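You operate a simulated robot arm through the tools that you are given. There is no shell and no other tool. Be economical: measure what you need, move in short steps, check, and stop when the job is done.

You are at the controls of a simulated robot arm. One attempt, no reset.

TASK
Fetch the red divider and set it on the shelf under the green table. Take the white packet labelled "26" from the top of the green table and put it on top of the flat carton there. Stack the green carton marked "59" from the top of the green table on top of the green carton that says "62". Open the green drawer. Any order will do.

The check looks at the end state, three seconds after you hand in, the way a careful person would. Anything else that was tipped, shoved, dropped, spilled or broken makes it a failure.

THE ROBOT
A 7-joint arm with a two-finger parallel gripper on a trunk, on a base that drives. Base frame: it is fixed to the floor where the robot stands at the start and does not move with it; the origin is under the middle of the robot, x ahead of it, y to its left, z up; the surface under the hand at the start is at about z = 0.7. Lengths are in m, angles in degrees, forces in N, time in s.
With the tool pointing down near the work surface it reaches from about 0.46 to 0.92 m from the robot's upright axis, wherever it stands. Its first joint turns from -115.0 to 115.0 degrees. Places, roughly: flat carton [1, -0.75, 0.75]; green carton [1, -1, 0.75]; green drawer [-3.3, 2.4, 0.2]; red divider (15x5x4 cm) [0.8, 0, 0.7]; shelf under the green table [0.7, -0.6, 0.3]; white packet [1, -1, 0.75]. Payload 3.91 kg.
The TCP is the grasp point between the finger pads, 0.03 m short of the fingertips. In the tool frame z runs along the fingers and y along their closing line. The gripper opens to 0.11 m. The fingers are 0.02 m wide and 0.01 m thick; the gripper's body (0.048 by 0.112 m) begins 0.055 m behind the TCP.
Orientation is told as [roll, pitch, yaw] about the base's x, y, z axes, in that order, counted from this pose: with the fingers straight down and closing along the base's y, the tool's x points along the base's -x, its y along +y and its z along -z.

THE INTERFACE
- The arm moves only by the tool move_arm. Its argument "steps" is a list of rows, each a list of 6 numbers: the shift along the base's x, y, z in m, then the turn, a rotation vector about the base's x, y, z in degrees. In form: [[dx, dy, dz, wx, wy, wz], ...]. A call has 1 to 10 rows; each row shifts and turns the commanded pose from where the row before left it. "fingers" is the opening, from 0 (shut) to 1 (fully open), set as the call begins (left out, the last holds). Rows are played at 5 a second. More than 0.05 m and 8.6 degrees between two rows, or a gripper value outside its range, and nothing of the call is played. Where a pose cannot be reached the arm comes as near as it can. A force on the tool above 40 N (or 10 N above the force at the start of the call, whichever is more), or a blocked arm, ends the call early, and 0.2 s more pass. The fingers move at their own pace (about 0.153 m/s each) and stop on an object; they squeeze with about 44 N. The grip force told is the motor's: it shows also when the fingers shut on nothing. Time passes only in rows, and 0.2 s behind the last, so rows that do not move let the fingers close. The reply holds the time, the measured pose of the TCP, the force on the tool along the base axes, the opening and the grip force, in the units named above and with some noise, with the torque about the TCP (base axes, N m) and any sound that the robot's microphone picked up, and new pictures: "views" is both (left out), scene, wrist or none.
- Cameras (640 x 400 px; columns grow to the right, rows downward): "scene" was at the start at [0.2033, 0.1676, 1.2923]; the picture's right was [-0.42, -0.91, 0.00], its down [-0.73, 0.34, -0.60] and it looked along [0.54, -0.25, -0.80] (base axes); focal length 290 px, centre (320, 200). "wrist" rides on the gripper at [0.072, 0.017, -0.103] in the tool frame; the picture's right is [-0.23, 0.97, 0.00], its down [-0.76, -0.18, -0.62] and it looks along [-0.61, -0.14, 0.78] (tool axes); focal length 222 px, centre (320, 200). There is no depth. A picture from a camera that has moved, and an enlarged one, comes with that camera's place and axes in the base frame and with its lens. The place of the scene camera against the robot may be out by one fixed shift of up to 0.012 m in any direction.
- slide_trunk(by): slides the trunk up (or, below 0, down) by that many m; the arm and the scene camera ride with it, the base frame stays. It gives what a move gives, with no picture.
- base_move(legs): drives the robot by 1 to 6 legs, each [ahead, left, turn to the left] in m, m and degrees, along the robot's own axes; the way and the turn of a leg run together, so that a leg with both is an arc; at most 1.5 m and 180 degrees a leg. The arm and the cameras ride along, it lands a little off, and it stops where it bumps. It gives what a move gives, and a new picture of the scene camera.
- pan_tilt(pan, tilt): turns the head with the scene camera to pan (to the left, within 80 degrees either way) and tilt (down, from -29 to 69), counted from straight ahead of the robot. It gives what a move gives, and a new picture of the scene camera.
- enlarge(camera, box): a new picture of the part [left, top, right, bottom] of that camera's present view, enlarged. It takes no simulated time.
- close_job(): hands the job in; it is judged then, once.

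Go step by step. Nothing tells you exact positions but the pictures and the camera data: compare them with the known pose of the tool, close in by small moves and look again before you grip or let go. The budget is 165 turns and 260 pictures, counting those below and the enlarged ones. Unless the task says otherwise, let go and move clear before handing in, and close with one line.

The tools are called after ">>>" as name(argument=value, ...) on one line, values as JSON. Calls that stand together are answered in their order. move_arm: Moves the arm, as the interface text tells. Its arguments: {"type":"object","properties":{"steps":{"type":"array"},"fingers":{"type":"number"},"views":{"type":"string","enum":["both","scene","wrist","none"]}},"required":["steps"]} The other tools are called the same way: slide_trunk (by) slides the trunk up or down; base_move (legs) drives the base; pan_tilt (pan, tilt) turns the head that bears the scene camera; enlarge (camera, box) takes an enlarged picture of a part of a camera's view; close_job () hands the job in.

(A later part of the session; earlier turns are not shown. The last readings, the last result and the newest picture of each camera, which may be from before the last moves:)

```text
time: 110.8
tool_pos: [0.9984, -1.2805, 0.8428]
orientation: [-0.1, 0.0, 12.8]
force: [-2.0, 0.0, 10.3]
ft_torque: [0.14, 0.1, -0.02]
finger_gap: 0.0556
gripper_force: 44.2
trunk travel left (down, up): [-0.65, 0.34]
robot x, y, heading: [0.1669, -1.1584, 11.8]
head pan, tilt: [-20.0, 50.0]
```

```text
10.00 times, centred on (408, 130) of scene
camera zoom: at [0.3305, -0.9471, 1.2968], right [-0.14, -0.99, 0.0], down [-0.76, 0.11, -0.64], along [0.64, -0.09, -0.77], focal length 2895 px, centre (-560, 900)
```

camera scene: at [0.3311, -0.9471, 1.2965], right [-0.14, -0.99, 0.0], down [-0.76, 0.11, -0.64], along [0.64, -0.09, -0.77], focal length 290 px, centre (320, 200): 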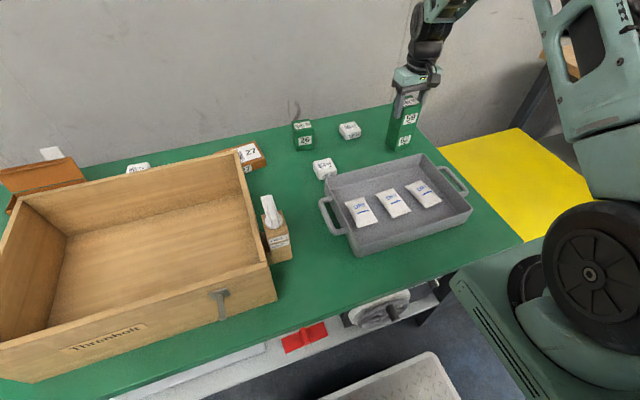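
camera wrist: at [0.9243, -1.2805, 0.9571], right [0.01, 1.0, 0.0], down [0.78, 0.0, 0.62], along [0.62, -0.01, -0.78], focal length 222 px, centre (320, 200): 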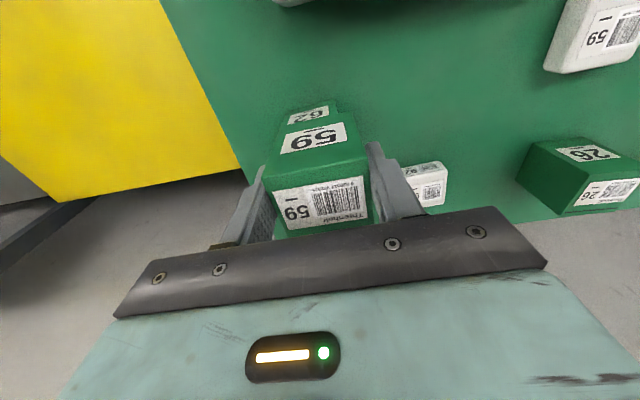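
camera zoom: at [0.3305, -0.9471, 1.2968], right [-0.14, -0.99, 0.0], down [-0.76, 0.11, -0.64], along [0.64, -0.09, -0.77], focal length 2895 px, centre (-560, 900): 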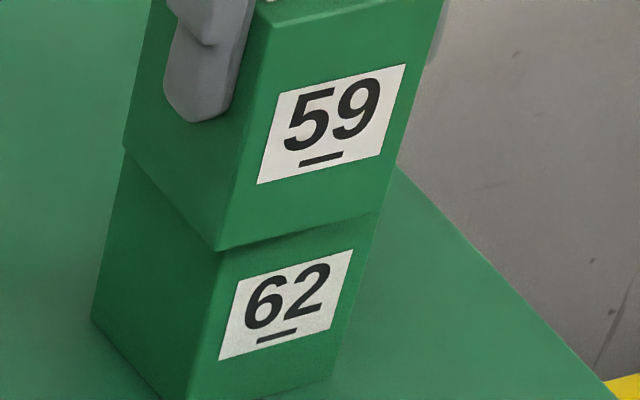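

Contact confirmed. Ease the push slightly, release and rise.

>>> move_arm(steps=[[0, 0, 0.0012, 0, 0, 0], [0, 0, 0, 0, 0, 0]], views="none")

>>> move_arm(steps=[[0, 0, 0, 0, 0, 0], [0, 0, 0, 0, 0, 0], [0, 0, 0.03, 0, 0, 0], [0, 0, 0.04, 0, 0, 0], [0, 0, 0.045, 0, 0, 0], [0, 0, 0.045, 0, 0, 0]], fingers=0.75)

>>> enlarge(camera="scene", box=[350, 80, 462, 150])

```text
time: 111.4
tool_pos: [0.9991, -1.2787, 0.8422]
orientation: [0.0, 0.1, 12.8]
force: [0.0, -1.0, 5.1]
ft_torque: [0.01, -0.1, -0.03]
finger_gap: 0.0556
gripper_force: 44.4
trunk travel left (down, up): [-0.65, 0.34]
robot x, y, heading: [0.1627, -1.1606, 11.9]
head pan, tilt: [-20.0, 50.0]
```

```text
time: 112.8
tool_pos: [1.0016, -1.2816, 0.999]
orientation: [0.0, 0.3, 12.8]
force: [0.5, 1.3, -1.0]
ft_torque: [-0.02, -0.02, 0.0]
finger_gap: 0.0823
gripper_force: 0.1
trunk travel left (down, up): [-0.65, 0.34]
robot x, y, heading: [0.1662, -1.1569, 11.9]
head pan, tilt: [-20.0, 50.0]
camera scene: at [0.3313, -0.9471, 1.2965], right [-0.14, -0.99, 0.0], down [-0.76, 0.11, -0.64], along [0.64, -0.09, -0.77], focal length 290 px, centre (320, 200)
camera wrist: at [0.9264, -1.2809, 1.1023], right [0.01, 1.0, 0.0], down [0.78, 0.0, 0.62], along [0.62, -0.01, -0.78], focal length 222 px, centre (320, 200)
```

scene: 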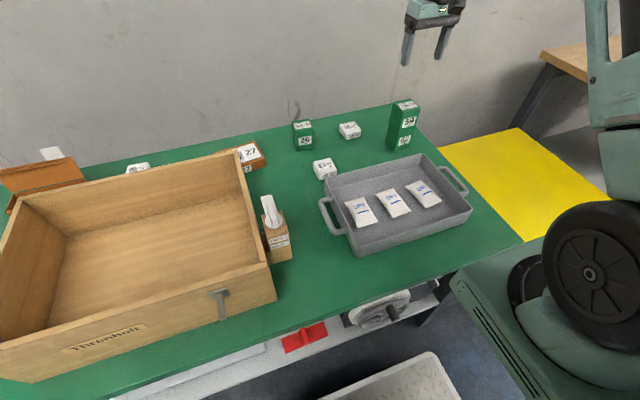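
wrist: 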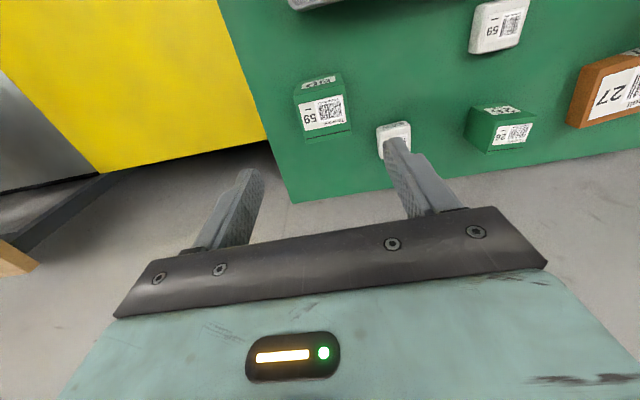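

```text
5.71 times, centred on (406, 115) of scene
camera zoom: at [0.3313, -0.9471, 1.2965], right [-0.14, -0.99, 0.0], down [-0.76, 0.11, -0.64], along [0.64, -0.09, -0.77], focal length 1654 px, centre (-171, 686)
```

zoom: 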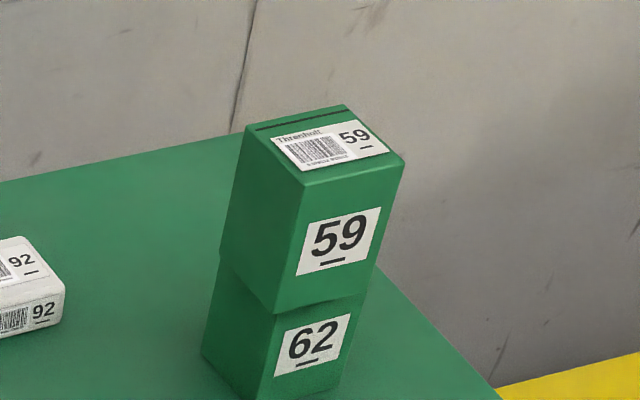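

59 is stacked on 62. Next the white 26 packet at ≈(0.98,-0.528): strafe left along the table and edge slightly ahead.

>>> move_arm(steps=[[-0.04, 0, 0.02, 0, 0, 0], [-0.04, 0, 0.02, 0, 0, -2]], views="none")

>>> base_move(legs=[[0.0, 0.43, -0.8], [0.05, 0, 0]])

>>> pan_tilt(pan=-12, tilt=45)

```text
time: 113.4
tool_pos: [0.921, -1.2786, 1.042]
orientation: [-0.1, 0.3, 10.8]
force: [0.5, -0.2, -0.3]
ft_torque: [0.05, -0.01, 0.0]
finger_gap: 0.0826
gripper_force: 0.1
trunk travel left (down, up): [-0.65, 0.34]
robot x, y, heading: [0.1626, -1.1591, 11.7]
head pan, tilt: [-20.0, 50.0]
```

```text
time: 116.5
tool_pos: [0.8815, -0.855, 1.0432]
orientation: [0.0, 0.2, 10.3]
force: [0.2, 0.4, 0.2]
ft_torque: [0.02, -0.01, 0.0]
finger_gap: 0.0826
gripper_force: 0.0
trunk travel left (down, up): [-0.65, 0.34]
robot x, y, heading: [0.1291, -0.7259, 11.1]
head pan, tilt: [-20.0, 50.0]
camera scene: at [0.2949, -0.5169, 1.2966], right [-0.15, -0.99, 0.0], down [-0.76, 0.12, -0.64], along [0.64, -0.1, -0.77], focal length 290 px, centre (320, 200)
```

scene: 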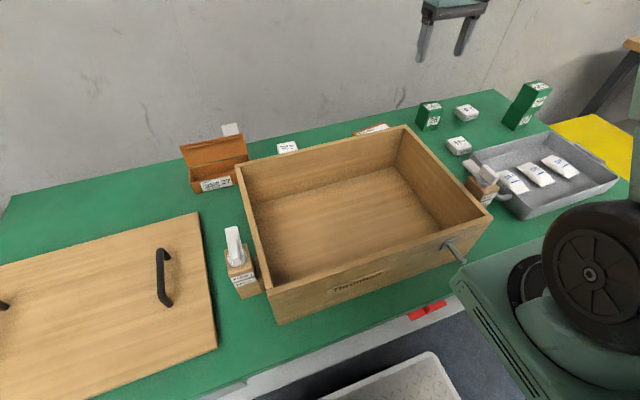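

```text
time: 117.2
tool_pos: [0.8813, -0.8544, 1.0423]
orientation: [-0.2, 0.1, 10.2]
force: [-0.4, -0.9, -0.5]
ft_torque: [0.01, -0.01, -0.01]
finger_gap: 0.0824
gripper_force: 0.0
trunk travel left (down, up): [-0.65, 0.34]
robot x, y, heading: [0.1225, -0.7262, 11.4]
head pan, tilt: [-12.0, 45.0]
camera scene: at [0.3001, -0.5063, 1.3034], right [-0.01, -1.0, 0.0], down [-0.71, 0.01, -0.71], along [0.71, -0.01, -0.71], focal length 290 px, centre (320, 200)
```

scene: 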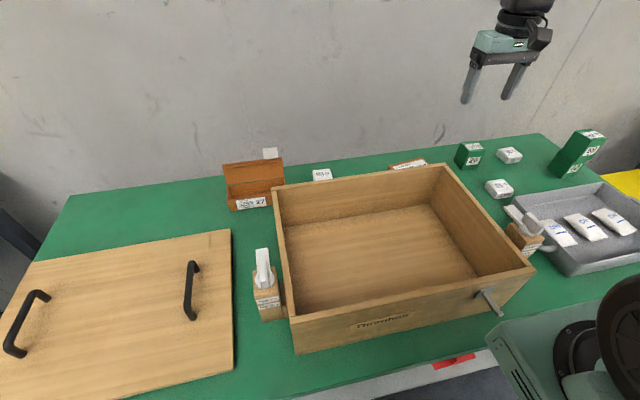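

Move the hand over the packet and look through the wrist camera.

>>> move_arm(steps=[[0.008, 0.046, 0, 0, 0, 0], [0.008, 0.046, 0, 0, 0, 0], [0.008, 0.046, 0, 0, 0, 0], [0.008, 0.046, 0, 0, 0, 0], [0.008, 0.046, -0.01, 0, 0, 0], [0.009, 0.046, -0.015, 0, 0, 0], [0.015, 0.044, -0.015, 0, 0, 0]])

```text
time: 118.8
tool_pos: [0.9454, -0.5387, 1.0025]
orientation: [-0.1, 0.0, 10.0]
force: [0.2, -0.8, 0.2]
ft_torque: [0.05, -0.02, 0.02]
finger_gap: 0.0824
gripper_force: 0.1
trunk travel left (down, up): [-0.65, 0.34]
robot x, y, heading: [0.1257, -0.7263, 11.5]
head pan, tilt: [-12.0, 45.0]
camera scene: at [0.2999, -0.5068, 1.3036], right [-0.01, -1.0, 0.0], down [-0.71, 0.01, -0.71], along [0.71, -0.01, -0.71], focal length 290 px, centre (320, 200)
camera wrist: at [0.8713, -0.534, 1.1063], right [0.05, 1.0, 0.0], down [0.78, -0.04, 0.62], along [0.62, -0.03, -0.78], focal length 222 px, centre (320, 200)
```

scene: 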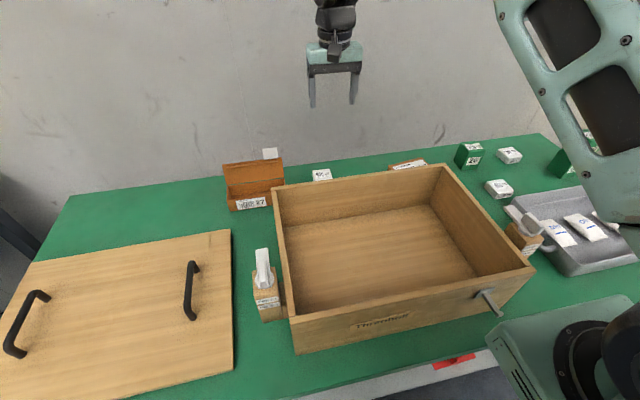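
wrist: 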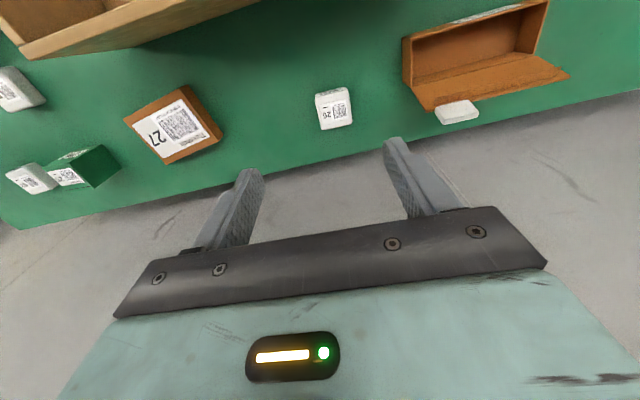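

>>> enlarge(camera="wrist", box=[110, 60, 366, 220])

```text
2.50 times, centred on (238, 140) of wrist
camera zoom: at [0.8713, -0.534, 1.1063], right [0.05, 1.0, 0.0], down [0.78, -0.04, 0.62], along [0.62, -0.03, -0.78], focal length 555 px, centre (525, 350)
```

zoom: 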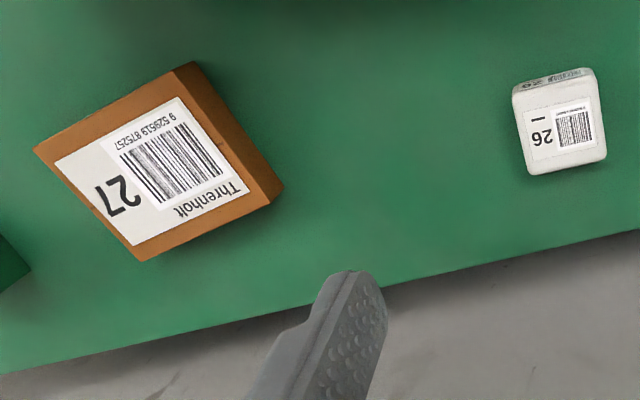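

Packet 26 centre ≈(0.984,-0.515), yaw ≈6°, ~5 cm wide; flat carton centre ≈(1.00,-0.79), yaw ≈20°. Descend toward the packet.

>>> move_arm(steps=[[0.02, 0.012, 0, 0, 0, -4], [0.019, 0.012, -0.03, 0, 0, 0], [0, 0, -0.045, 0, 0, 0], [0, 0, -0.045, 0, 0, 0], [0, 0, -0.045, 0, 0, 0], [0, 0, -0.04, 0, 0, 0], [0, 0, 0, 0, 0, 0]])

```text
time: 120.4
tool_pos: [0.986, -0.5105, 0.8003]
orientation: [0.0, 0.1, 6.3]
force: [0.5, 0.2, -0.6]
ft_torque: [0.01, -0.01, 0.02]
finger_gap: 0.0824
gripper_force: 0.0
trunk travel left (down, up): [-0.65, 0.34]
robot x, y, heading: [0.1249, -0.7298, 11.3]
head pan, tilt: [-12.0, 45.0]
camera scene: at [0.3, -0.5063, 1.3035], right [-0.01, -1.0, 0.0], down [-0.71, 0.01, -0.71], along [0.71, -0.01, -0.71], focal length 290 px, centre (320, 200)
camera wrist: at [0.9113, -0.5009, 0.9027], right [0.12, 0.99, 0.0], down [0.78, -0.09, 0.62], along [0.62, -0.08, -0.78], focal length 222 px, centre (320, 200)
```

scene: 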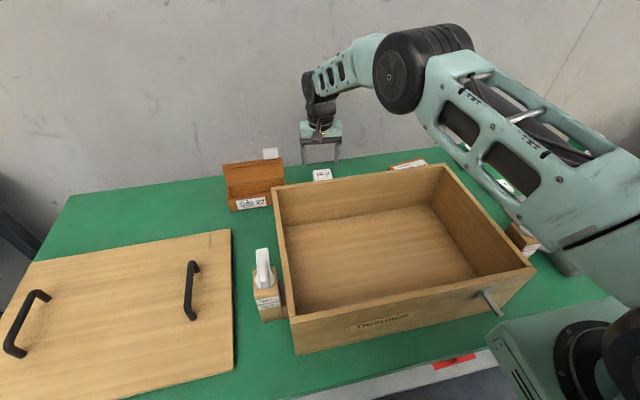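
wrist: 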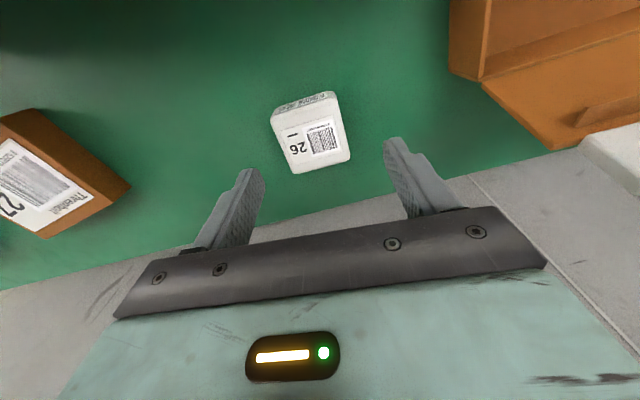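

>>> move_arm(steps=[[-0.005, -0.004, -0.025, 0, 0, 0], [0, 0, -0.02, 0, 0, 0], [0, 0, -0.016, 0, 0, 0], [0, 0, 0, 0, 0, 0]])

```text
time: 121.4
tool_pos: [0.9791, -0.5137, 0.7369]
orientation: [-0.1, 0.3, 6.1]
force: [0.5, 0.1, -0.9]
ft_torque: [-0.02, -0.03, 0.06]
finger_gap: 0.0825
gripper_force: 0.1
trunk travel left (down, up): [-0.65, 0.34]
robot x, y, heading: [0.1287, -0.73, 11.5]
head pan, tilt: [-12.0, 45.0]
camera scene: at [0.3001, -0.5063, 1.3035], right [-0.01, -1.0, 0.0], down [-0.71, 0.01, -0.71], along [0.71, -0.01, -0.71], focal length 290 px, centre (320, 200)
camera wrist: at [0.9055, -0.5052, 0.8413], right [0.12, 0.99, 0.0], down [0.78, -0.09, 0.62], along [0.62, -0.08, -0.78], focal length 222 px, centre (320, 200)
```

scene: 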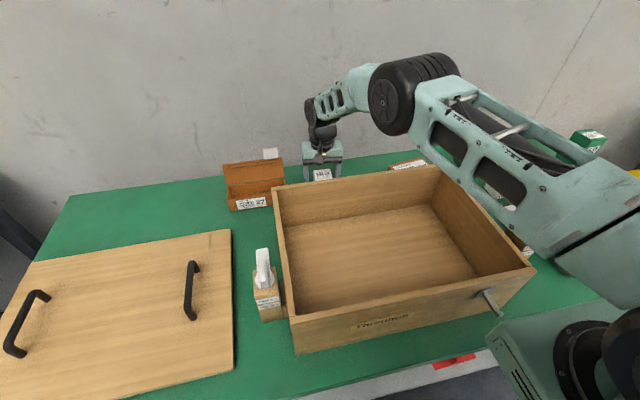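
wrist: 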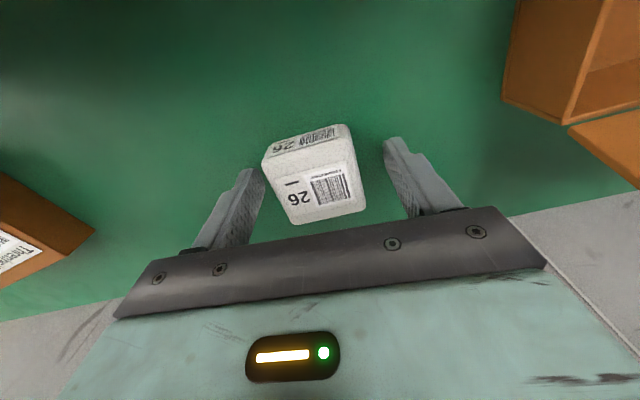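

>>> move_arm(steps=[[0.001, -0.003, 0, 0, 0, 0], [0, 0, 0, 0, 0, 0], [0, 0, 0, 0, 0, 0], [0, 0, 0, 0, 0, 0]], fingers=0, views="wrist")

```text
time: 122.4
tool_pos: [0.9802, -0.5178, 0.7379]
orientation: [-0.2, 0.2, 6.2]
force: [-0.3, 0.6, -0.7]
ft_torque: [0.06, -0.06, 0.02]
finger_gap: 0.0552
gripper_force: 43.9
trunk travel left (down, up): [-0.65, 0.34]
robot x, y, heading: [0.1312, -0.7298, 11.4]
head pan, tilt: [-12.0, 45.0]
camera wrist: at [0.9065, -0.5087, 0.8416], right [0.12, 0.99, 0.0], down [0.78, -0.09, 0.62], along [0.62, -0.08, -0.78], focal length 222 px, centre (320, 200)
```

wrist: 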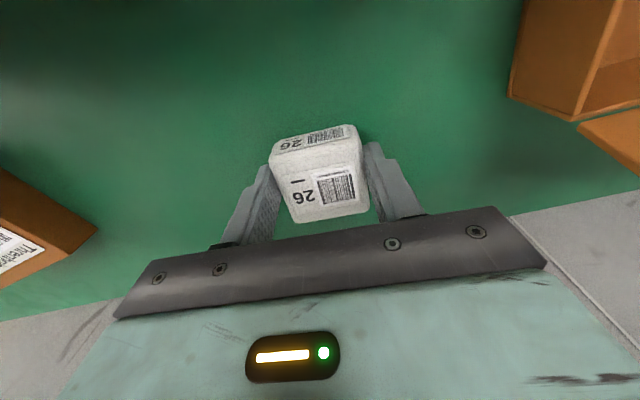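

Gripped. Lift and carry toward the flat carton.

>>> move_arm(steps=[[0, 0, 0.03, 0, 0, 0], [0, 0, 0.04, 0, 0, 0], [0, 0, 0.045, 0, 0, 0], [0.001, -0.04, 0, 0, 0, 2], [0.002, -0.045, 0, 0, 0, 2], [0.003, -0.045, 0, 0, 0, 2], [0.003, -0.045, 0, 0, 0, 2], [0.003, -0.03, 0, 0, 0, 2], [0, -0.01, 0, 0, 0, 0]])

>>> enlarge(camera="wrist", box=[160, 80, 416, 240])

```text
time: 124.4
tool_pos: [0.9934, -0.7328, 0.8533]
orientation: [-0.1, 0.1, 16.2]
force: [0.8, -0.4, -1.4]
ft_torque: [-0.06, 0.0, -0.01]
finger_gap: 0.0554
gripper_force: 43.4
trunk travel left (down, up): [-0.65, 0.34]
robot x, y, heading: [0.1251, -0.7257, 11.4]
head pan, tilt: [-12.0, 45.0]
camera scene: at [0.3002, -0.5061, 1.3034], right [-0.01, -1.0, 0.0], down [-0.71, 0.01, -0.71], along [0.71, -0.01, -0.71], focal length 290 px, centre (320, 200)
camera wrist: at [0.9184, -0.736, 0.9555], right [-0.05, 1.0, 0.0], down [0.78, 0.04, 0.62], along [0.62, 0.03, -0.78], focal length 222 px, centre (320, 200)
```

scene: 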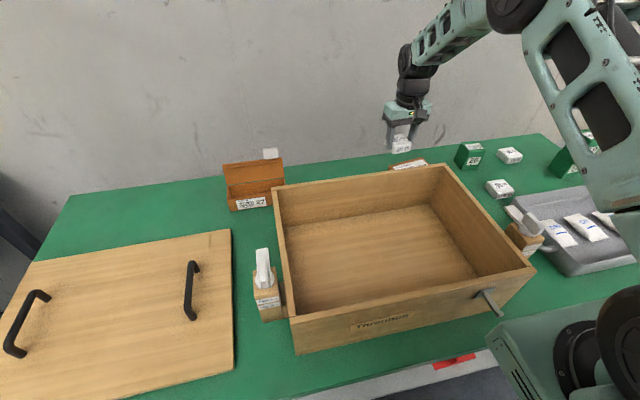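
wrist: 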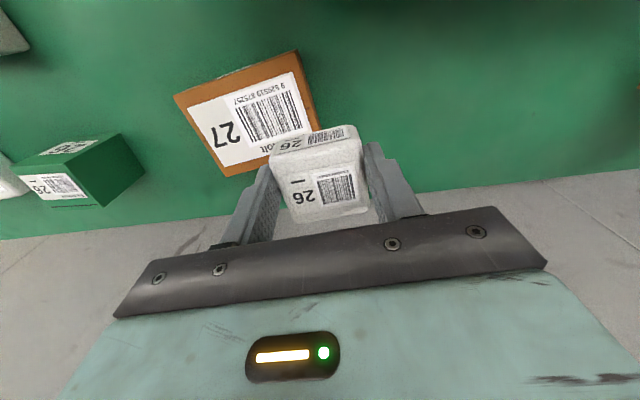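

```text
2.50 times, centred on (288, 160) of wrist
camera zoom: at [0.9184, -0.736, 0.9555], right [-0.05, 1.0, 0.0], down [0.78, 0.04, 0.62], along [0.62, 0.03, -0.78], focal length 555 px, centre (400, 300)
```

zoom: 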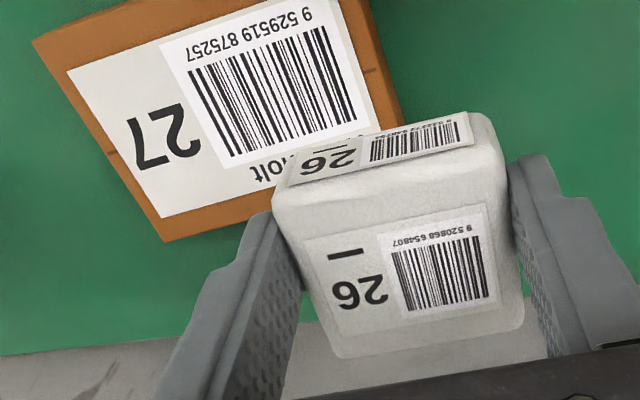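

Carton centre confirmed ≈(0.998,-0.795). Move over it and lower partway.

>>> move_arm(steps=[[0.002, -0.03, 0, 0, 0, 1], [0.003, -0.031, 0, 0, 0, 1], [0, 0, -0.03, 0, 0, 0], [0, 0, -0.02, 0, 0, 0], [0, 0, 0, 0, 0, 0]])

>>> enlarge(camera="scene", box=[360, 120, 472, 190])

```text
time: 125.6
tool_pos: [0.9981, -0.79, 0.8016]
orientation: [-0.1, 0.1, 18.2]
force: [-0.1, 0.3, -1.1]
ft_torque: [-0.01, 0.03, 0.01]
finger_gap: 0.0555
gripper_force: 44.0
trunk travel left (down, up): [-0.65, 0.34]
robot x, y, heading: [0.1264, -0.7256, 11.6]
head pan, tilt: [-12.0, 45.0]
camera scene: at [0.3002, -0.5063, 1.3035], right [-0.01, -1.0, 0.0], down [-0.71, 0.01, -0.71], along [0.71, -0.01, -0.71], focal length 290 px, centre (320, 200)
camera wrist: at [0.9228, -0.7966, 0.9057], right [-0.09, 1.0, 0.0], down [0.78, 0.07, 0.62], along [0.62, 0.05, -0.78], focal length 222 px, centre (320, 200)
```

scene: 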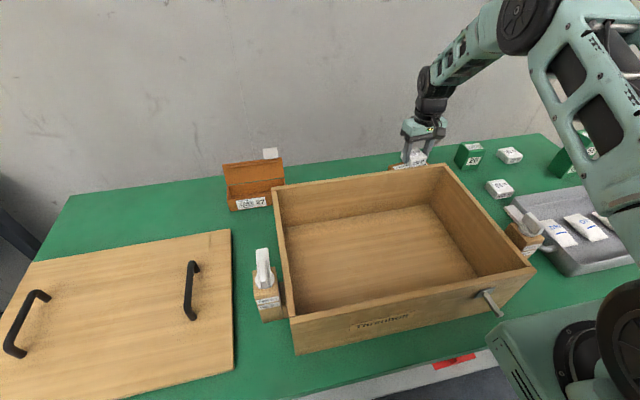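
wrist: 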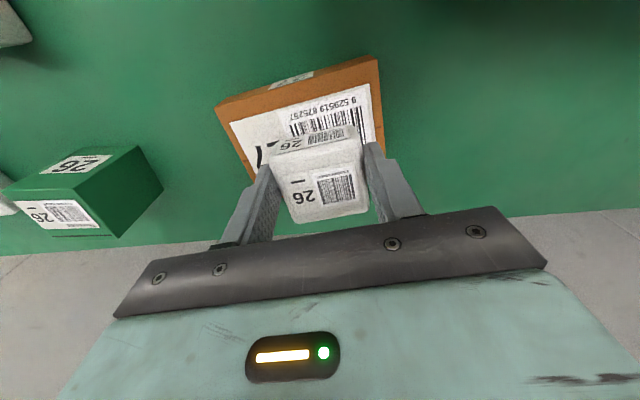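

```text
5.71 times, centred on (416, 155) of scene
camera zoom: at [0.3002, -0.5063, 1.3035], right [-0.01, -1.0, 0.0], down [-0.71, 0.01, -0.71], along [0.71, -0.01, -0.71], focal length 1654 px, centre (-229, 457)
```

zoom: 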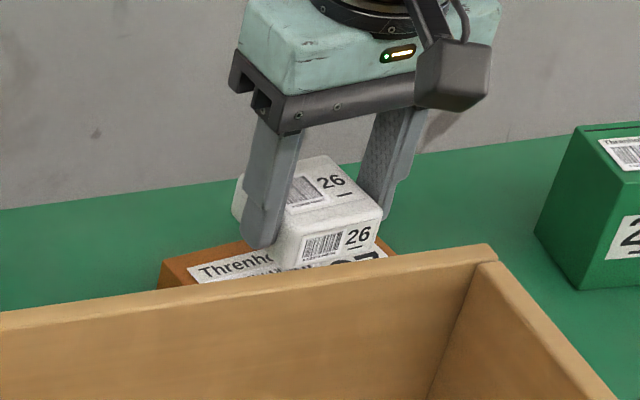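

>>> move_arm(steps=[[0.001, -0.005, -0.008, 0, 0, 0], [0, 0, -0.006, 0, 0, 0], [0, 0, -0.004, 0, 0, 0], [0, 0, 0, 0, 0, 0]], views="none")

>>> enlarge(camera="scene", box=[360, 120, 472, 190])

```text
time: 126.6
tool_pos: [0.9984, -0.798, 0.7846]
orientation: [-0.1, 0.3, 18.1]
force: [0.2, 0.3, -1.0]
ft_torque: [-0.06, -0.02, 0.05]
finger_gap: 0.055
gripper_force: 43.9
trunk travel left (down, up): [-0.65, 0.34]
robot x, y, heading: [0.1273, -0.7282, 11.2]
head pan, tilt: [-12.0, 45.0]
```

```text
5.71 times, centred on (416, 155) of scene
camera zoom: at [0.3002, -0.5063, 1.3035], right [-0.01, -1.0, 0.0], down [-0.71, 0.01, -0.71], along [0.71, -0.01, -0.71], focal length 1654 px, centre (-229, 457)
```

zoom: 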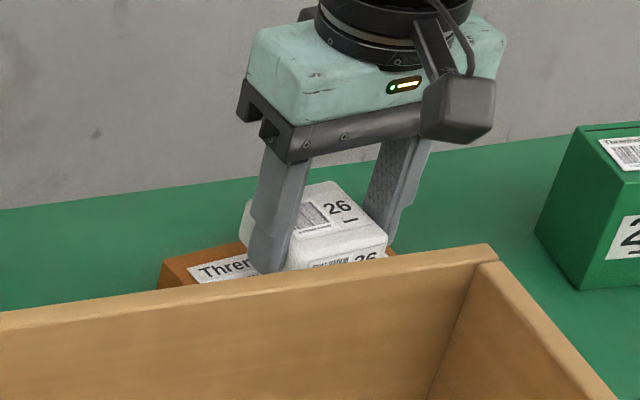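

>>> move_arm(steps=[[0, 0, -0.003, 0, 0, 0], [0, 0, -0.003, 0, 0, 0], [0, 0, 0, 0, 0, 0]], views="none")

```text
time: 127.4
tool_pos: [0.9986, -0.7986, 0.7775]
orientation: [-0.1, 0.1, 18.2]
force: [-0.1, -0.1, -2.3]
ft_torque: [-0.01, 0.02, 0.04]
finger_gap: 0.0553
gripper_force: 44.4
trunk travel left (down, up): [-0.65, 0.34]
robot x, y, heading: [0.1199, -0.7284, 11.4]
head pan, tilt: [-12.0, 45.0]
```

>>> move_arm(steps=[[0, 0, -0.002, 0, 0, 0], [0, 0, -0.002, 0, 0, 0], [0, 0, 0, 0, 0, 0]], views="wrist")

```text
time: 128.2
tool_pos: [0.9998, -0.7998, 0.7732]
orientation: [-0.1, 0.0, 18.2]
force: [0.5, 0.3, -2.4]
ft_torque: [0.01, -0.01, -0.02]
finger_gap: 0.0554
gripper_force: 43.9
trunk travel left (down, up): [-0.65, 0.34]
robot x, y, heading: [0.1226, -0.7247, 11.4]
head pan, tilt: [-12.0, 45.0]
camera wrist: at [0.9247, -0.8051, 0.877], right [-0.09, 1.0, 0.0], down [0.78, 0.07, 0.62], along [0.62, 0.05, -0.78], focal length 222 px, centre (320, 200)
```

wrist: 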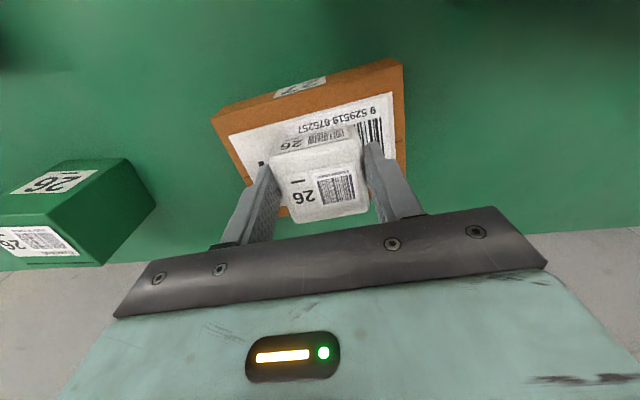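

>>> move_arm(steps=[[0, 0, -0.002, 0, 0, 0], [0, 0, -0.002, 0, 0, 0], [0, 0, 0, 0, 0, 0]], views="none")

```text
time: 129.0
tool_pos: [0.9983, -0.799, 0.7695]
orientation: [0.0, 0.3, 18.1]
force: [-0.1, 0.0, -2.0]
ft_torque: [0.01, 0.01, 0.01]
finger_gap: 0.0551
gripper_force: 44.3
trunk travel left (down, up): [-0.65, 0.34]
robot x, y, heading: [0.1234, -0.7262, 11.3]
head pan, tilt: [-12.0, 45.0]
```

>>> move_arm(steps=[[0, 0, -0.002, 0, 0, 0], [0, 0, -0.002, 0, 0, 0], [0, 0, 0, 0, 0, 0]], views="wrist")

```text
time: 129.8
tool_pos: [0.9989, -0.7979, 0.7683]
orientation: [-0.1, -0.1, 18.2]
force: [-4.4, -1.8, 15.3]
ft_torque: [0.21, 0.39, 0.05]
finger_gap: 0.0554
gripper_force: 44.7
trunk travel left (down, up): [-0.65, 0.34]
robot x, y, heading: [0.127, -0.7271, 11.4]
head pan, tilt: [-12.0, 45.0]
camera wrist: at [0.924, -0.805, 0.8713], right [-0.09, 1.0, 0.0], down [0.78, 0.07, 0.62], along [0.62, 0.05, -0.78], focal length 222 px, centre (320, 200)
```

wrist: 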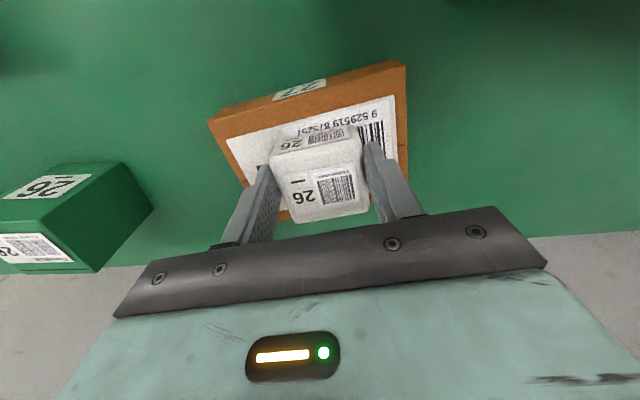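

Contact at z≈0.768, packet well within the carton top. Ease, release, rise.

>>> move_arm(steps=[[0, 0, 0.002, 0, 0, 0], [0, 0, 0, 0, 0, 0]], views="none")

>>> move_arm(steps=[[0, 0, 0, 0, 0, 0], [0, 0, 0, 0, 0, 0], [0, 0, 0.03, 0, 0, 0], [0, 0, 0.045, 0, 0, 0], [0, 0, 0.045, 0, 0, 0], [0, 0, 0.045, 0, 0, 0], [-0.03, 0, 0.035, 0, 0, -3], [-0.045, 0, 0.01, 0, 0, -4]], fingers=0.8)

>>> enlarge(camera="scene", box=[360, 130, 488, 210])

```text
time: 130.4
tool_pos: [0.9985, -0.797, 0.7681]
orientation: [-0.1, 0.2, 18.2]
force: [3.1, -1.8, 7.1]
ft_torque: [0.08, -0.03, -0.05]
finger_gap: 0.0553
gripper_force: 44.1
trunk travel left (down, up): [-0.65, 0.34]
robot x, y, heading: [0.1255, -0.7255, 11.2]
head pan, tilt: [-12.0, 45.0]
```

```text
time: 132.2
tool_pos: [0.9267, -0.7999, 0.9776]
orientation: [-0.2, 0.1, 11.1]
force: [1.1, 0.1, -0.3]
ft_torque: [-0.01, 0.03, 0.0]
finger_gap: 0.088
gripper_force: 0.0
trunk travel left (down, up): [-0.65, 0.34]
robot x, y, heading: [0.1247, -0.7286, 11.2]
head pan, tilt: [-12.0, 45.0]
camera scene: at [0.3007, -0.5063, 1.3033], right [-0.01, -1.0, 0.0], down [-0.71, 0.01, -0.71], along [0.71, -0.01, -0.71], focal length 290 px, centre (320, 200)
camera wrist: at [0.852, -0.7969, 1.0815], right [0.03, 1.0, 0.0], down [0.78, -0.03, 0.62], along [0.62, -0.02, -0.78], focal length 222 px, centre (320, 200)
```

scene: 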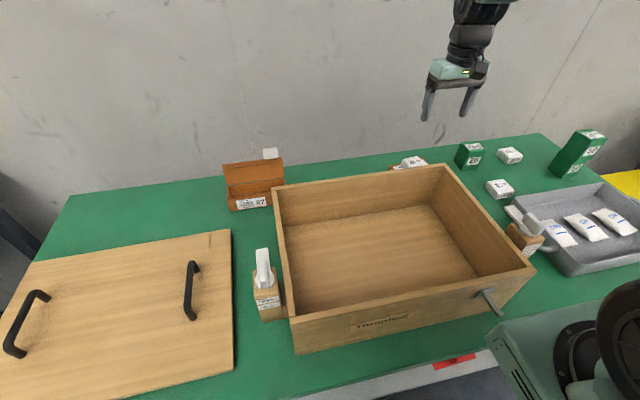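
wrist: 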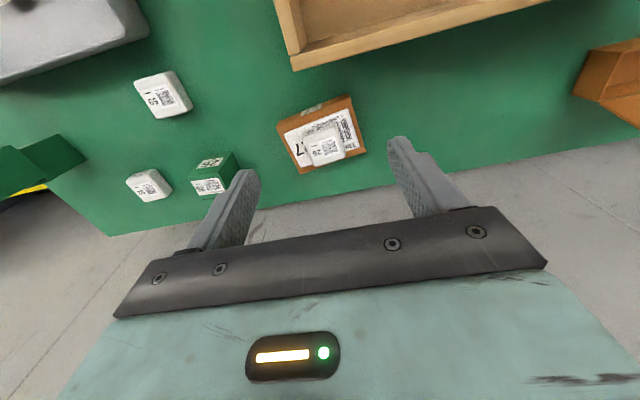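

```text
5.00 times, centred on (424, 170) of scene
camera zoom: at [0.3007, -0.5063, 1.3033], right [-0.01, -1.0, 0.0], down [-0.71, 0.01, -0.71], along [0.71, -0.01, -0.71], focal length 1448 px, centre (-200, 350)
```

zoom: 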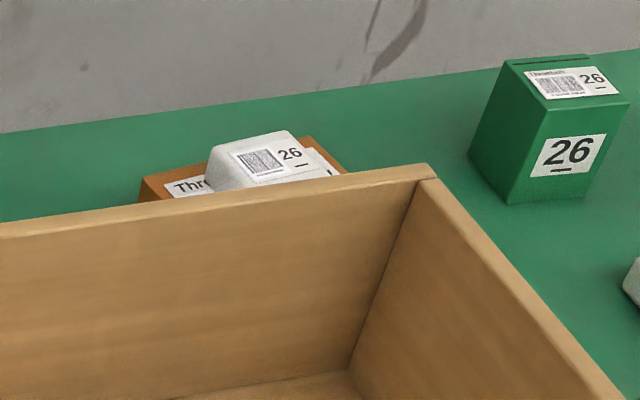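

Packet 26 sits on the flat carton. Now to the green drawer at about (-3.3, 2.4): back off, retract the arm, and look.

>>> base_move(legs=[[-0.65, 0, 0]])

>>> move_arm(steps=[[-0.049, -0.0, 0, 0, 0, 0], [-0.049, -0.0, 0, 0, 0, 0], [-0.049, -0.0, 0, 0, 0, 0], [-0.049, 0, 0, 0, 0, 0], [-0.049, 0, 0, 0, 0, 0]], views="none")

>>> pan_tilt(pan=80, tilt=25)

```text
time: 135.9
tool_pos: [0.2667, -0.9315, 0.9786]
orientation: [-0.2, 0.1, 11.2]
force: [-1.0, -0.1, -0.4]
ft_torque: [-0.02, 0.0, 0.0]
finger_gap: 0.088
gripper_force: 0.1
trunk travel left (down, up): [-0.65, 0.34]
robot x, y, heading: [-0.5305, -0.86, 11.5]
head pan, tilt: [-12.0, 45.0]
camera scene: at [-0.3582, -0.6377, 1.3035], right [-0.01, -1.0, 0.0], down [-0.71, 0.01, -0.71], along [0.71, -0.01, -0.71], focal length 290 px, centre (320, 200)
```

scene: 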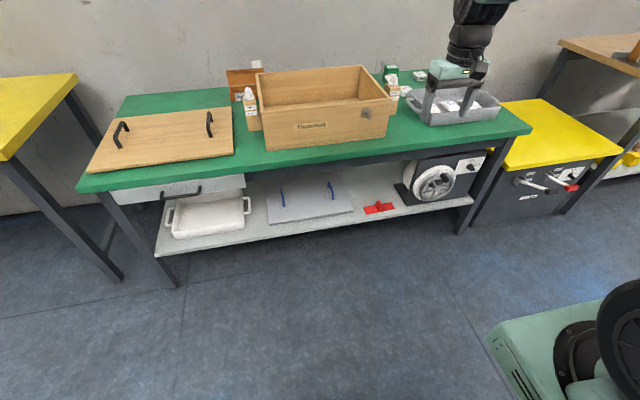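

```text
time: 137.1
tool_pos: [0.0215, -0.9331, 0.9755]
orientation: [-0.2, 0.2, 11.2]
force: [1.2, -0.2, -0.8]
ft_torque: [0.01, 0.0, -0.01]
finger_gap: 0.0884
gripper_force: 0.1
trunk travel left (down, up): [-0.65, 0.34]
robot x, y, heading: [-0.5293, -0.8588, 11.2]
head pan, tilt: [-12.0, 45.0]
```

```text
time: 138.8
tool_pos: [0.0221, -0.9336, 0.9768]
orientation: [-0.2, 0.2, 11.2]
force: [-0.5, -0.4, -1.1]
ft_torque: [0.03, 0.03, -0.02]
finger_gap: 0.0881
gripper_force: 0.1
trunk travel left (down, up): [-0.65, 0.34]
robot x, y, heading: [-0.5332, -0.8579, 11.3]
head pan, tilt: [80.0, 25.0]
camera scene: at [-0.4415, -0.5445, 1.3341], right [1.0, 0.02, 0.0], down [0.01, -0.42, -0.91], along [-0.02, 0.91, -0.42], focal length 290 px, centre (320, 200)
```

scene: 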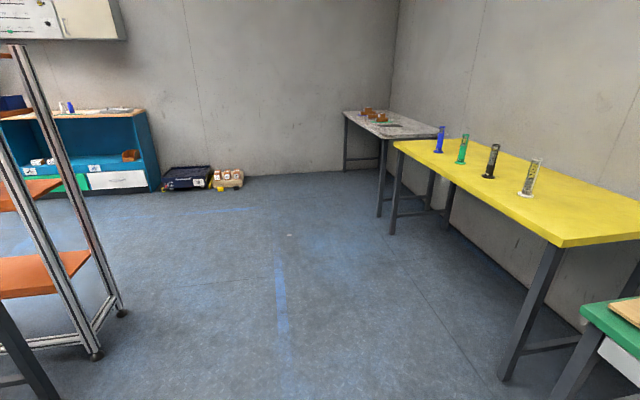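

The green drawer is in the blue bench along the far wall, facing -y, just past the rack. I'll turn left and drive there in stages.

>>> base_move(legs=[[0, 0, 78.7], [1.2, 0, 0], [1.2, 0, 0]])

>>> pan_tilt(pan=60, tilt=25)

```text
time: 153.9
tool_pos: [-0.2902, 2.0516, 0.9762]
orientation: [0.0, 0.2, 88.9]
force: [-0.8, 0.7, 0.6]
ft_torque: [0.02, 0.0, 0.0]
finger_gap: 0.0879
gripper_force: 0.1
trunk travel left (down, up): [-0.65, 0.34]
robot x, y, heading: [-0.4799, 1.522, 88.8]
head pan, tilt: [80.0, 25.0]
camera scene: at [-0.7804, 1.6817, 1.3341], right [0.19, 0.98, 0.0], down [0.41, -0.08, -0.91], along [-0.89, 0.17, -0.42], focal length 290 px, centre (320, 200)
```

scene: 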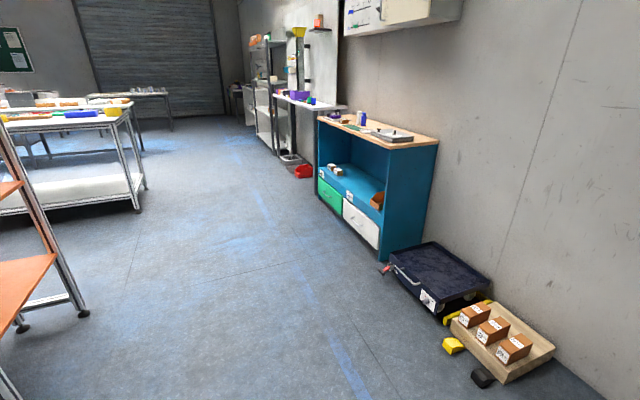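

```text
time: 154.7
tool_pos: [-0.2914, 2.0513, 0.9762]
orientation: [-0.1, 0.1, 89.0]
force: [-0.6, 0.3, -1.1]
ft_torque: [0.01, 0.01, 0.0]
finger_gap: 0.0878
gripper_force: 0.0
trunk travel left (down, up): [-0.65, 0.34]
robot x, y, heading: [-0.4808, 1.5208, 88.8]
head pan, tilt: [60.0, 25.0]
camera scene: at [-0.769, 1.7115, 1.3341], right [0.51, 0.86, 0.0], down [0.36, -0.22, -0.91], along [-0.78, 0.47, -0.42], focal length 290 px, centre (320, 200)
```

scene: 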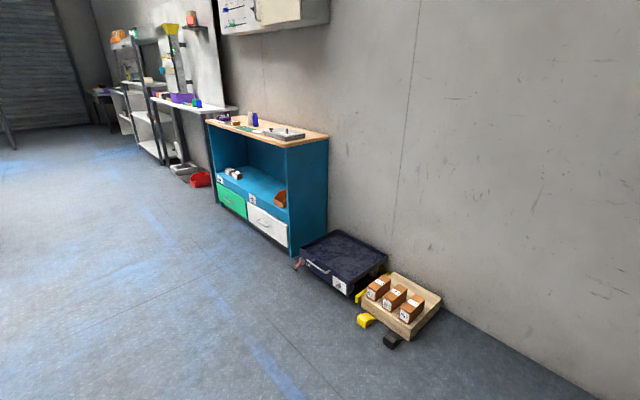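

>>> base_move(legs=[[0, 1.3, 0], [0, 0.75, 12]])

>>> pan_tilt(pan=15, tilt=40)

```text
time: 164.8
tool_pos: [-2.4255, 2.0637, 0.9773]
orientation: [-0.2, 0.2, 99.6]
force: [0.2, -0.7, 0.3]
ft_torque: [0.04, -0.02, 0.02]
finger_gap: 0.0881
gripper_force: 0.1
trunk travel left (down, up): [-0.65, 0.34]
robot x, y, heading: [-2.518, 1.5096, 99.7]
head pan, tilt: [60.0, 25.0]
camera scene: at [-2.8333, 1.6438, 1.3341], right [0.35, 0.94, 0.0], down [0.4, -0.15, -0.91], along [-0.85, 0.31, -0.42], focal length 290 px, centre (320, 200)
```

scene: 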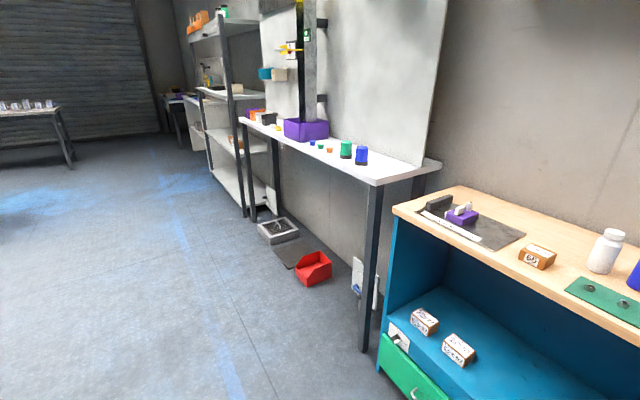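

```text
time: 165.9
tool_pos: [-2.4256, 2.0638, 0.9767]
orientation: [-0.1, 0.2, 99.6]
force: [-0.3, -0.3, 0.8]
ft_torque: [-0.01, -0.01, 0.01]
finger_gap: 0.088
gripper_force: 0.1
trunk travel left (down, up): [-0.65, 0.34]
robot x, y, heading: [-2.5159, 1.5096, 99.8]
head pan, tilt: [15.0, 40.0]
camera scene: at [-2.7825, 1.6891, 1.3108], right [0.91, 0.42, 0.0], down [0.27, -0.58, -0.77], along [-0.32, 0.7, -0.64], focal length 290 px, centre (320, 200)
```

scene: 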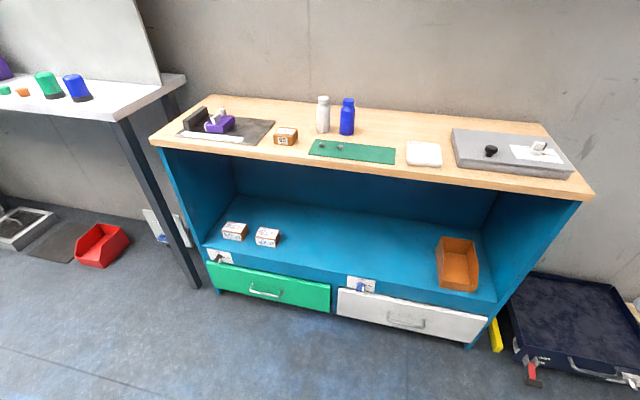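

>>> enlarge(camera="scene", box=[190, 230, 350, 330])

>>> enlarge(camera="scene", box=[330, 260, 410, 310])

```text
4.00 times, centred on (270, 280) of scene
camera zoom: at [-2.7825, 1.6891, 1.3108], right [0.91, 0.42, 0.0], down [0.27, -0.58, -0.77], along [-0.32, 0.7, -0.64], focal length 1158 px, centre (520, -120)
```

zoom: 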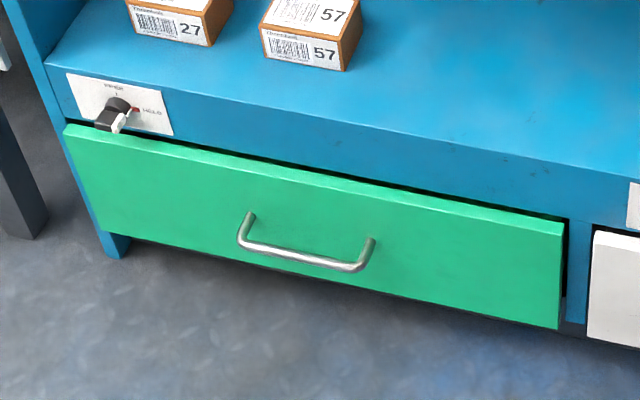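

```text
8.00 times, centred on (370, 285) of scene
camera zoom: at [-2.7825, 1.6891, 1.3108], right [0.91, 0.42, 0.0], down [0.27, -0.58, -0.77], along [-0.32, 0.7, -0.64], focal length 2316 px, centre (-80, -480)
```

zoom: 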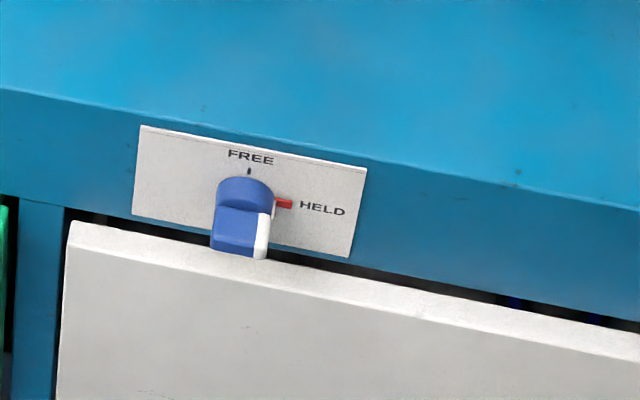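

>>> enlarge(camera="scene", box=[200, 242, 248, 272])

```text
13.33 times, centred on (224, 257) of scene
camera zoom: at [-2.7825, 1.6891, 1.3108], right [0.91, 0.42, 0.0], down [0.27, -0.58, -0.77], along [-0.32, 0.7, -0.64], focal length 3860 px, centre (1600, -560)
```

zoom: 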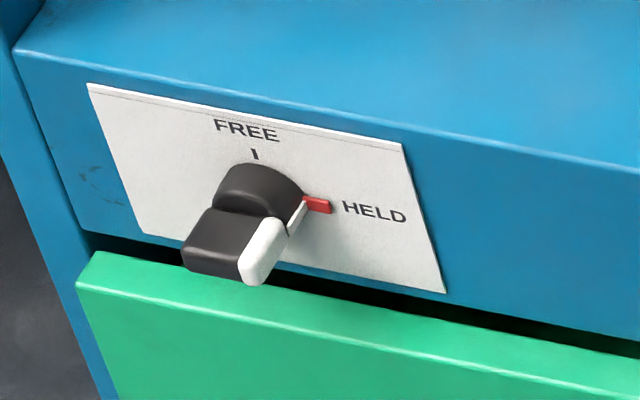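

The drawer has a rotary latch whose white pointer is on HELD; it needs turning 90° counter-clockwise to FREE first. Position the robot squarely in front.

>>> base_move(legs=[[0.08, 0.775, 2.4]])

>>> slide_trunk(by=-0.35)

>>> pan_tilt(pan=10, tilt=40)

```text
time: 170.3
tool_pos: [-3.2548, 1.9912, 0.9771]
orientation: [-0.1, 0.2, 102.5]
force: [0.6, 0.2, -0.2]
ft_torque: [0.0, 0.0, 0.01]
finger_gap: 0.0878
gripper_force: 0.1
trunk travel left (down, up): [-0.65, 0.34]
robot x, y, heading: [-3.3186, 1.4361, 102.2]
head pan, tilt: [15.0, 40.0]
camera scene: at [-3.594, 1.5988, 1.3107], right [0.89, 0.46, 0.0], down [0.3, -0.57, -0.77], along [-0.35, 0.68, -0.64], focal length 290 px, centre (320, 200)
```

scene: 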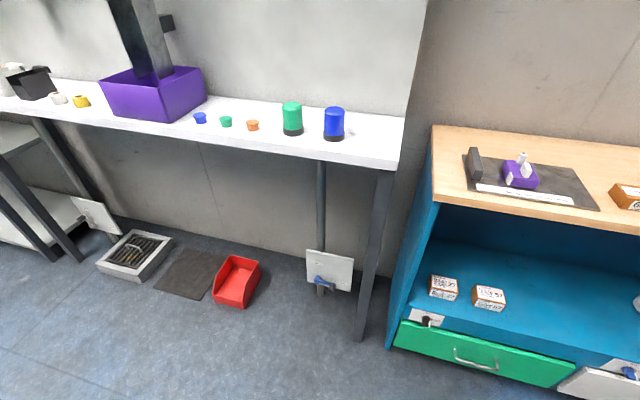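

```text
time: 173.7
tool_pos: [-3.2543, 1.9916, 0.6265]
orientation: [-0.1, 0.2, 102.4]
force: [0.1, -0.1, 0.1]
ft_torque: [0.02, 0.02, 0.0]
finger_gap: 0.0881
gripper_force: 0.1
trunk travel left (down, up): [-0.3, 0.69]
robot x, y, heading: [-3.3183, 1.4363, 102.6]
head pan, tilt: [15.0, 40.0]
```

```text
time: 174.3
tool_pos: [-3.2547, 1.9913, 0.6276]
orientation: [-0.1, 0.2, 102.4]
force: [-0.7, -0.4, -0.5]
ft_torque: [0.03, -0.04, -0.01]
finger_gap: 0.088
gripper_force: 0.1
trunk travel left (down, up): [-0.3, 0.69]
robot x, y, heading: [-3.3172, 1.4296, 102.6]
head pan, tilt: [10.0, 40.0]
camera scene: at [-3.5873, 1.6018, 0.9607], right [0.92, 0.38, 0.0], down [0.25, -0.59, -0.77], along [-0.29, 0.71, -0.64], focal length 290 px, centre (320, 200)
```

scene: 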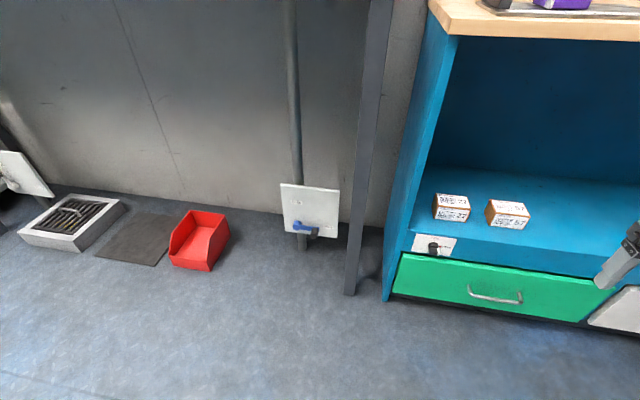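

>>> pan_tilt(pan=-12, tilt=45)

>>> enlarge(camera="scene", box=[270, 190, 430, 290])

```text
time: 175.2
tool_pos: [-3.2558, 1.9921, 0.628]
orientation: [-0.1, 0.2, 102.4]
force: [0.2, 0.0, 0.2]
ft_torque: [0.02, 0.03, -0.01]
finger_gap: 0.0881
gripper_force: 0.1
trunk travel left (down, up): [-0.3, 0.69]
robot x, y, heading: [-3.3214, 1.4341, 102.7]
head pan, tilt: [-12.0, 45.0]
camera scene: at [-3.5555, 1.6046, 0.9535], right [1.0, 0.01, 0.0], down [0.01, -0.71, -0.71], along [-0.01, 0.71, -0.71], focal length 290 px, centre (320, 200)
```

scene: 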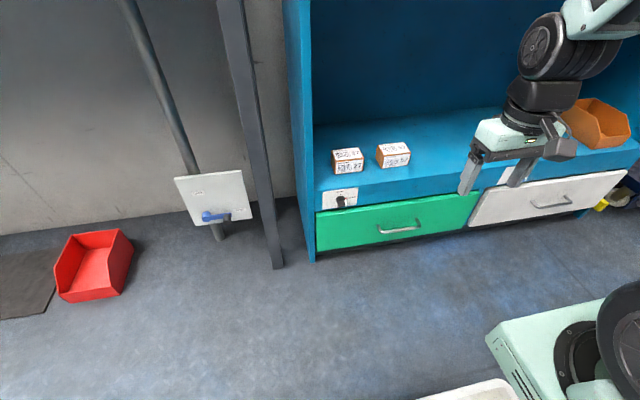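

```text
4.00 times, centred on (350, 240) of scene
camera zoom: at [-3.5555, 1.6046, 0.9535], right [1.0, 0.01, 0.0], down [0.01, -0.71, -0.71], along [-0.01, 0.71, -0.71], focal length 1158 px, centre (200, 40)
```

zoom: 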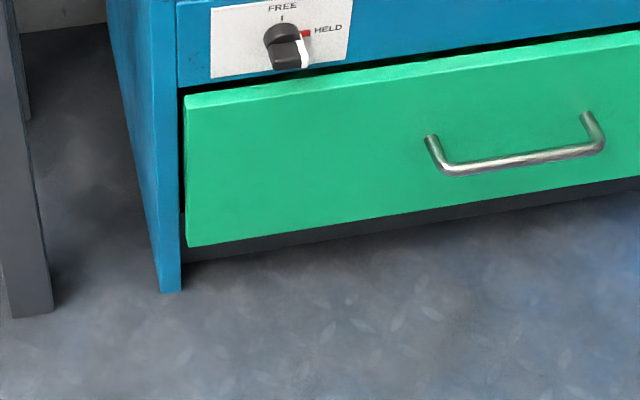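

>>> enlarge(camera="scene", box=[316, 180, 364, 210])

```text
13.33 times, centred on (340, 195) of scene
camera zoom: at [-3.5555, 1.6046, 0.9535], right [1.0, 0.01, 0.0], down [0.01, -0.71, -0.71], along [-0.01, 0.71, -0.71], focal length 3860 px, centre (53, 267)
```

zoom: 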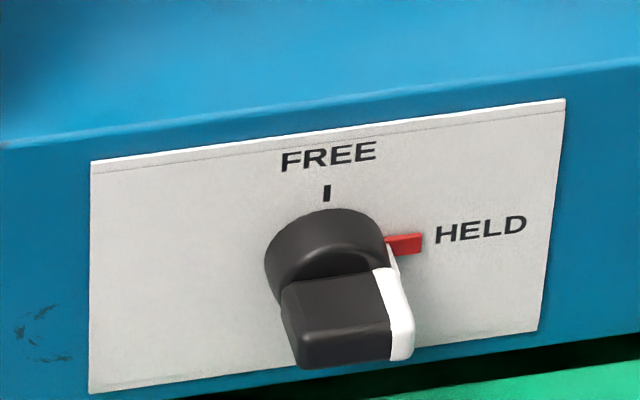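

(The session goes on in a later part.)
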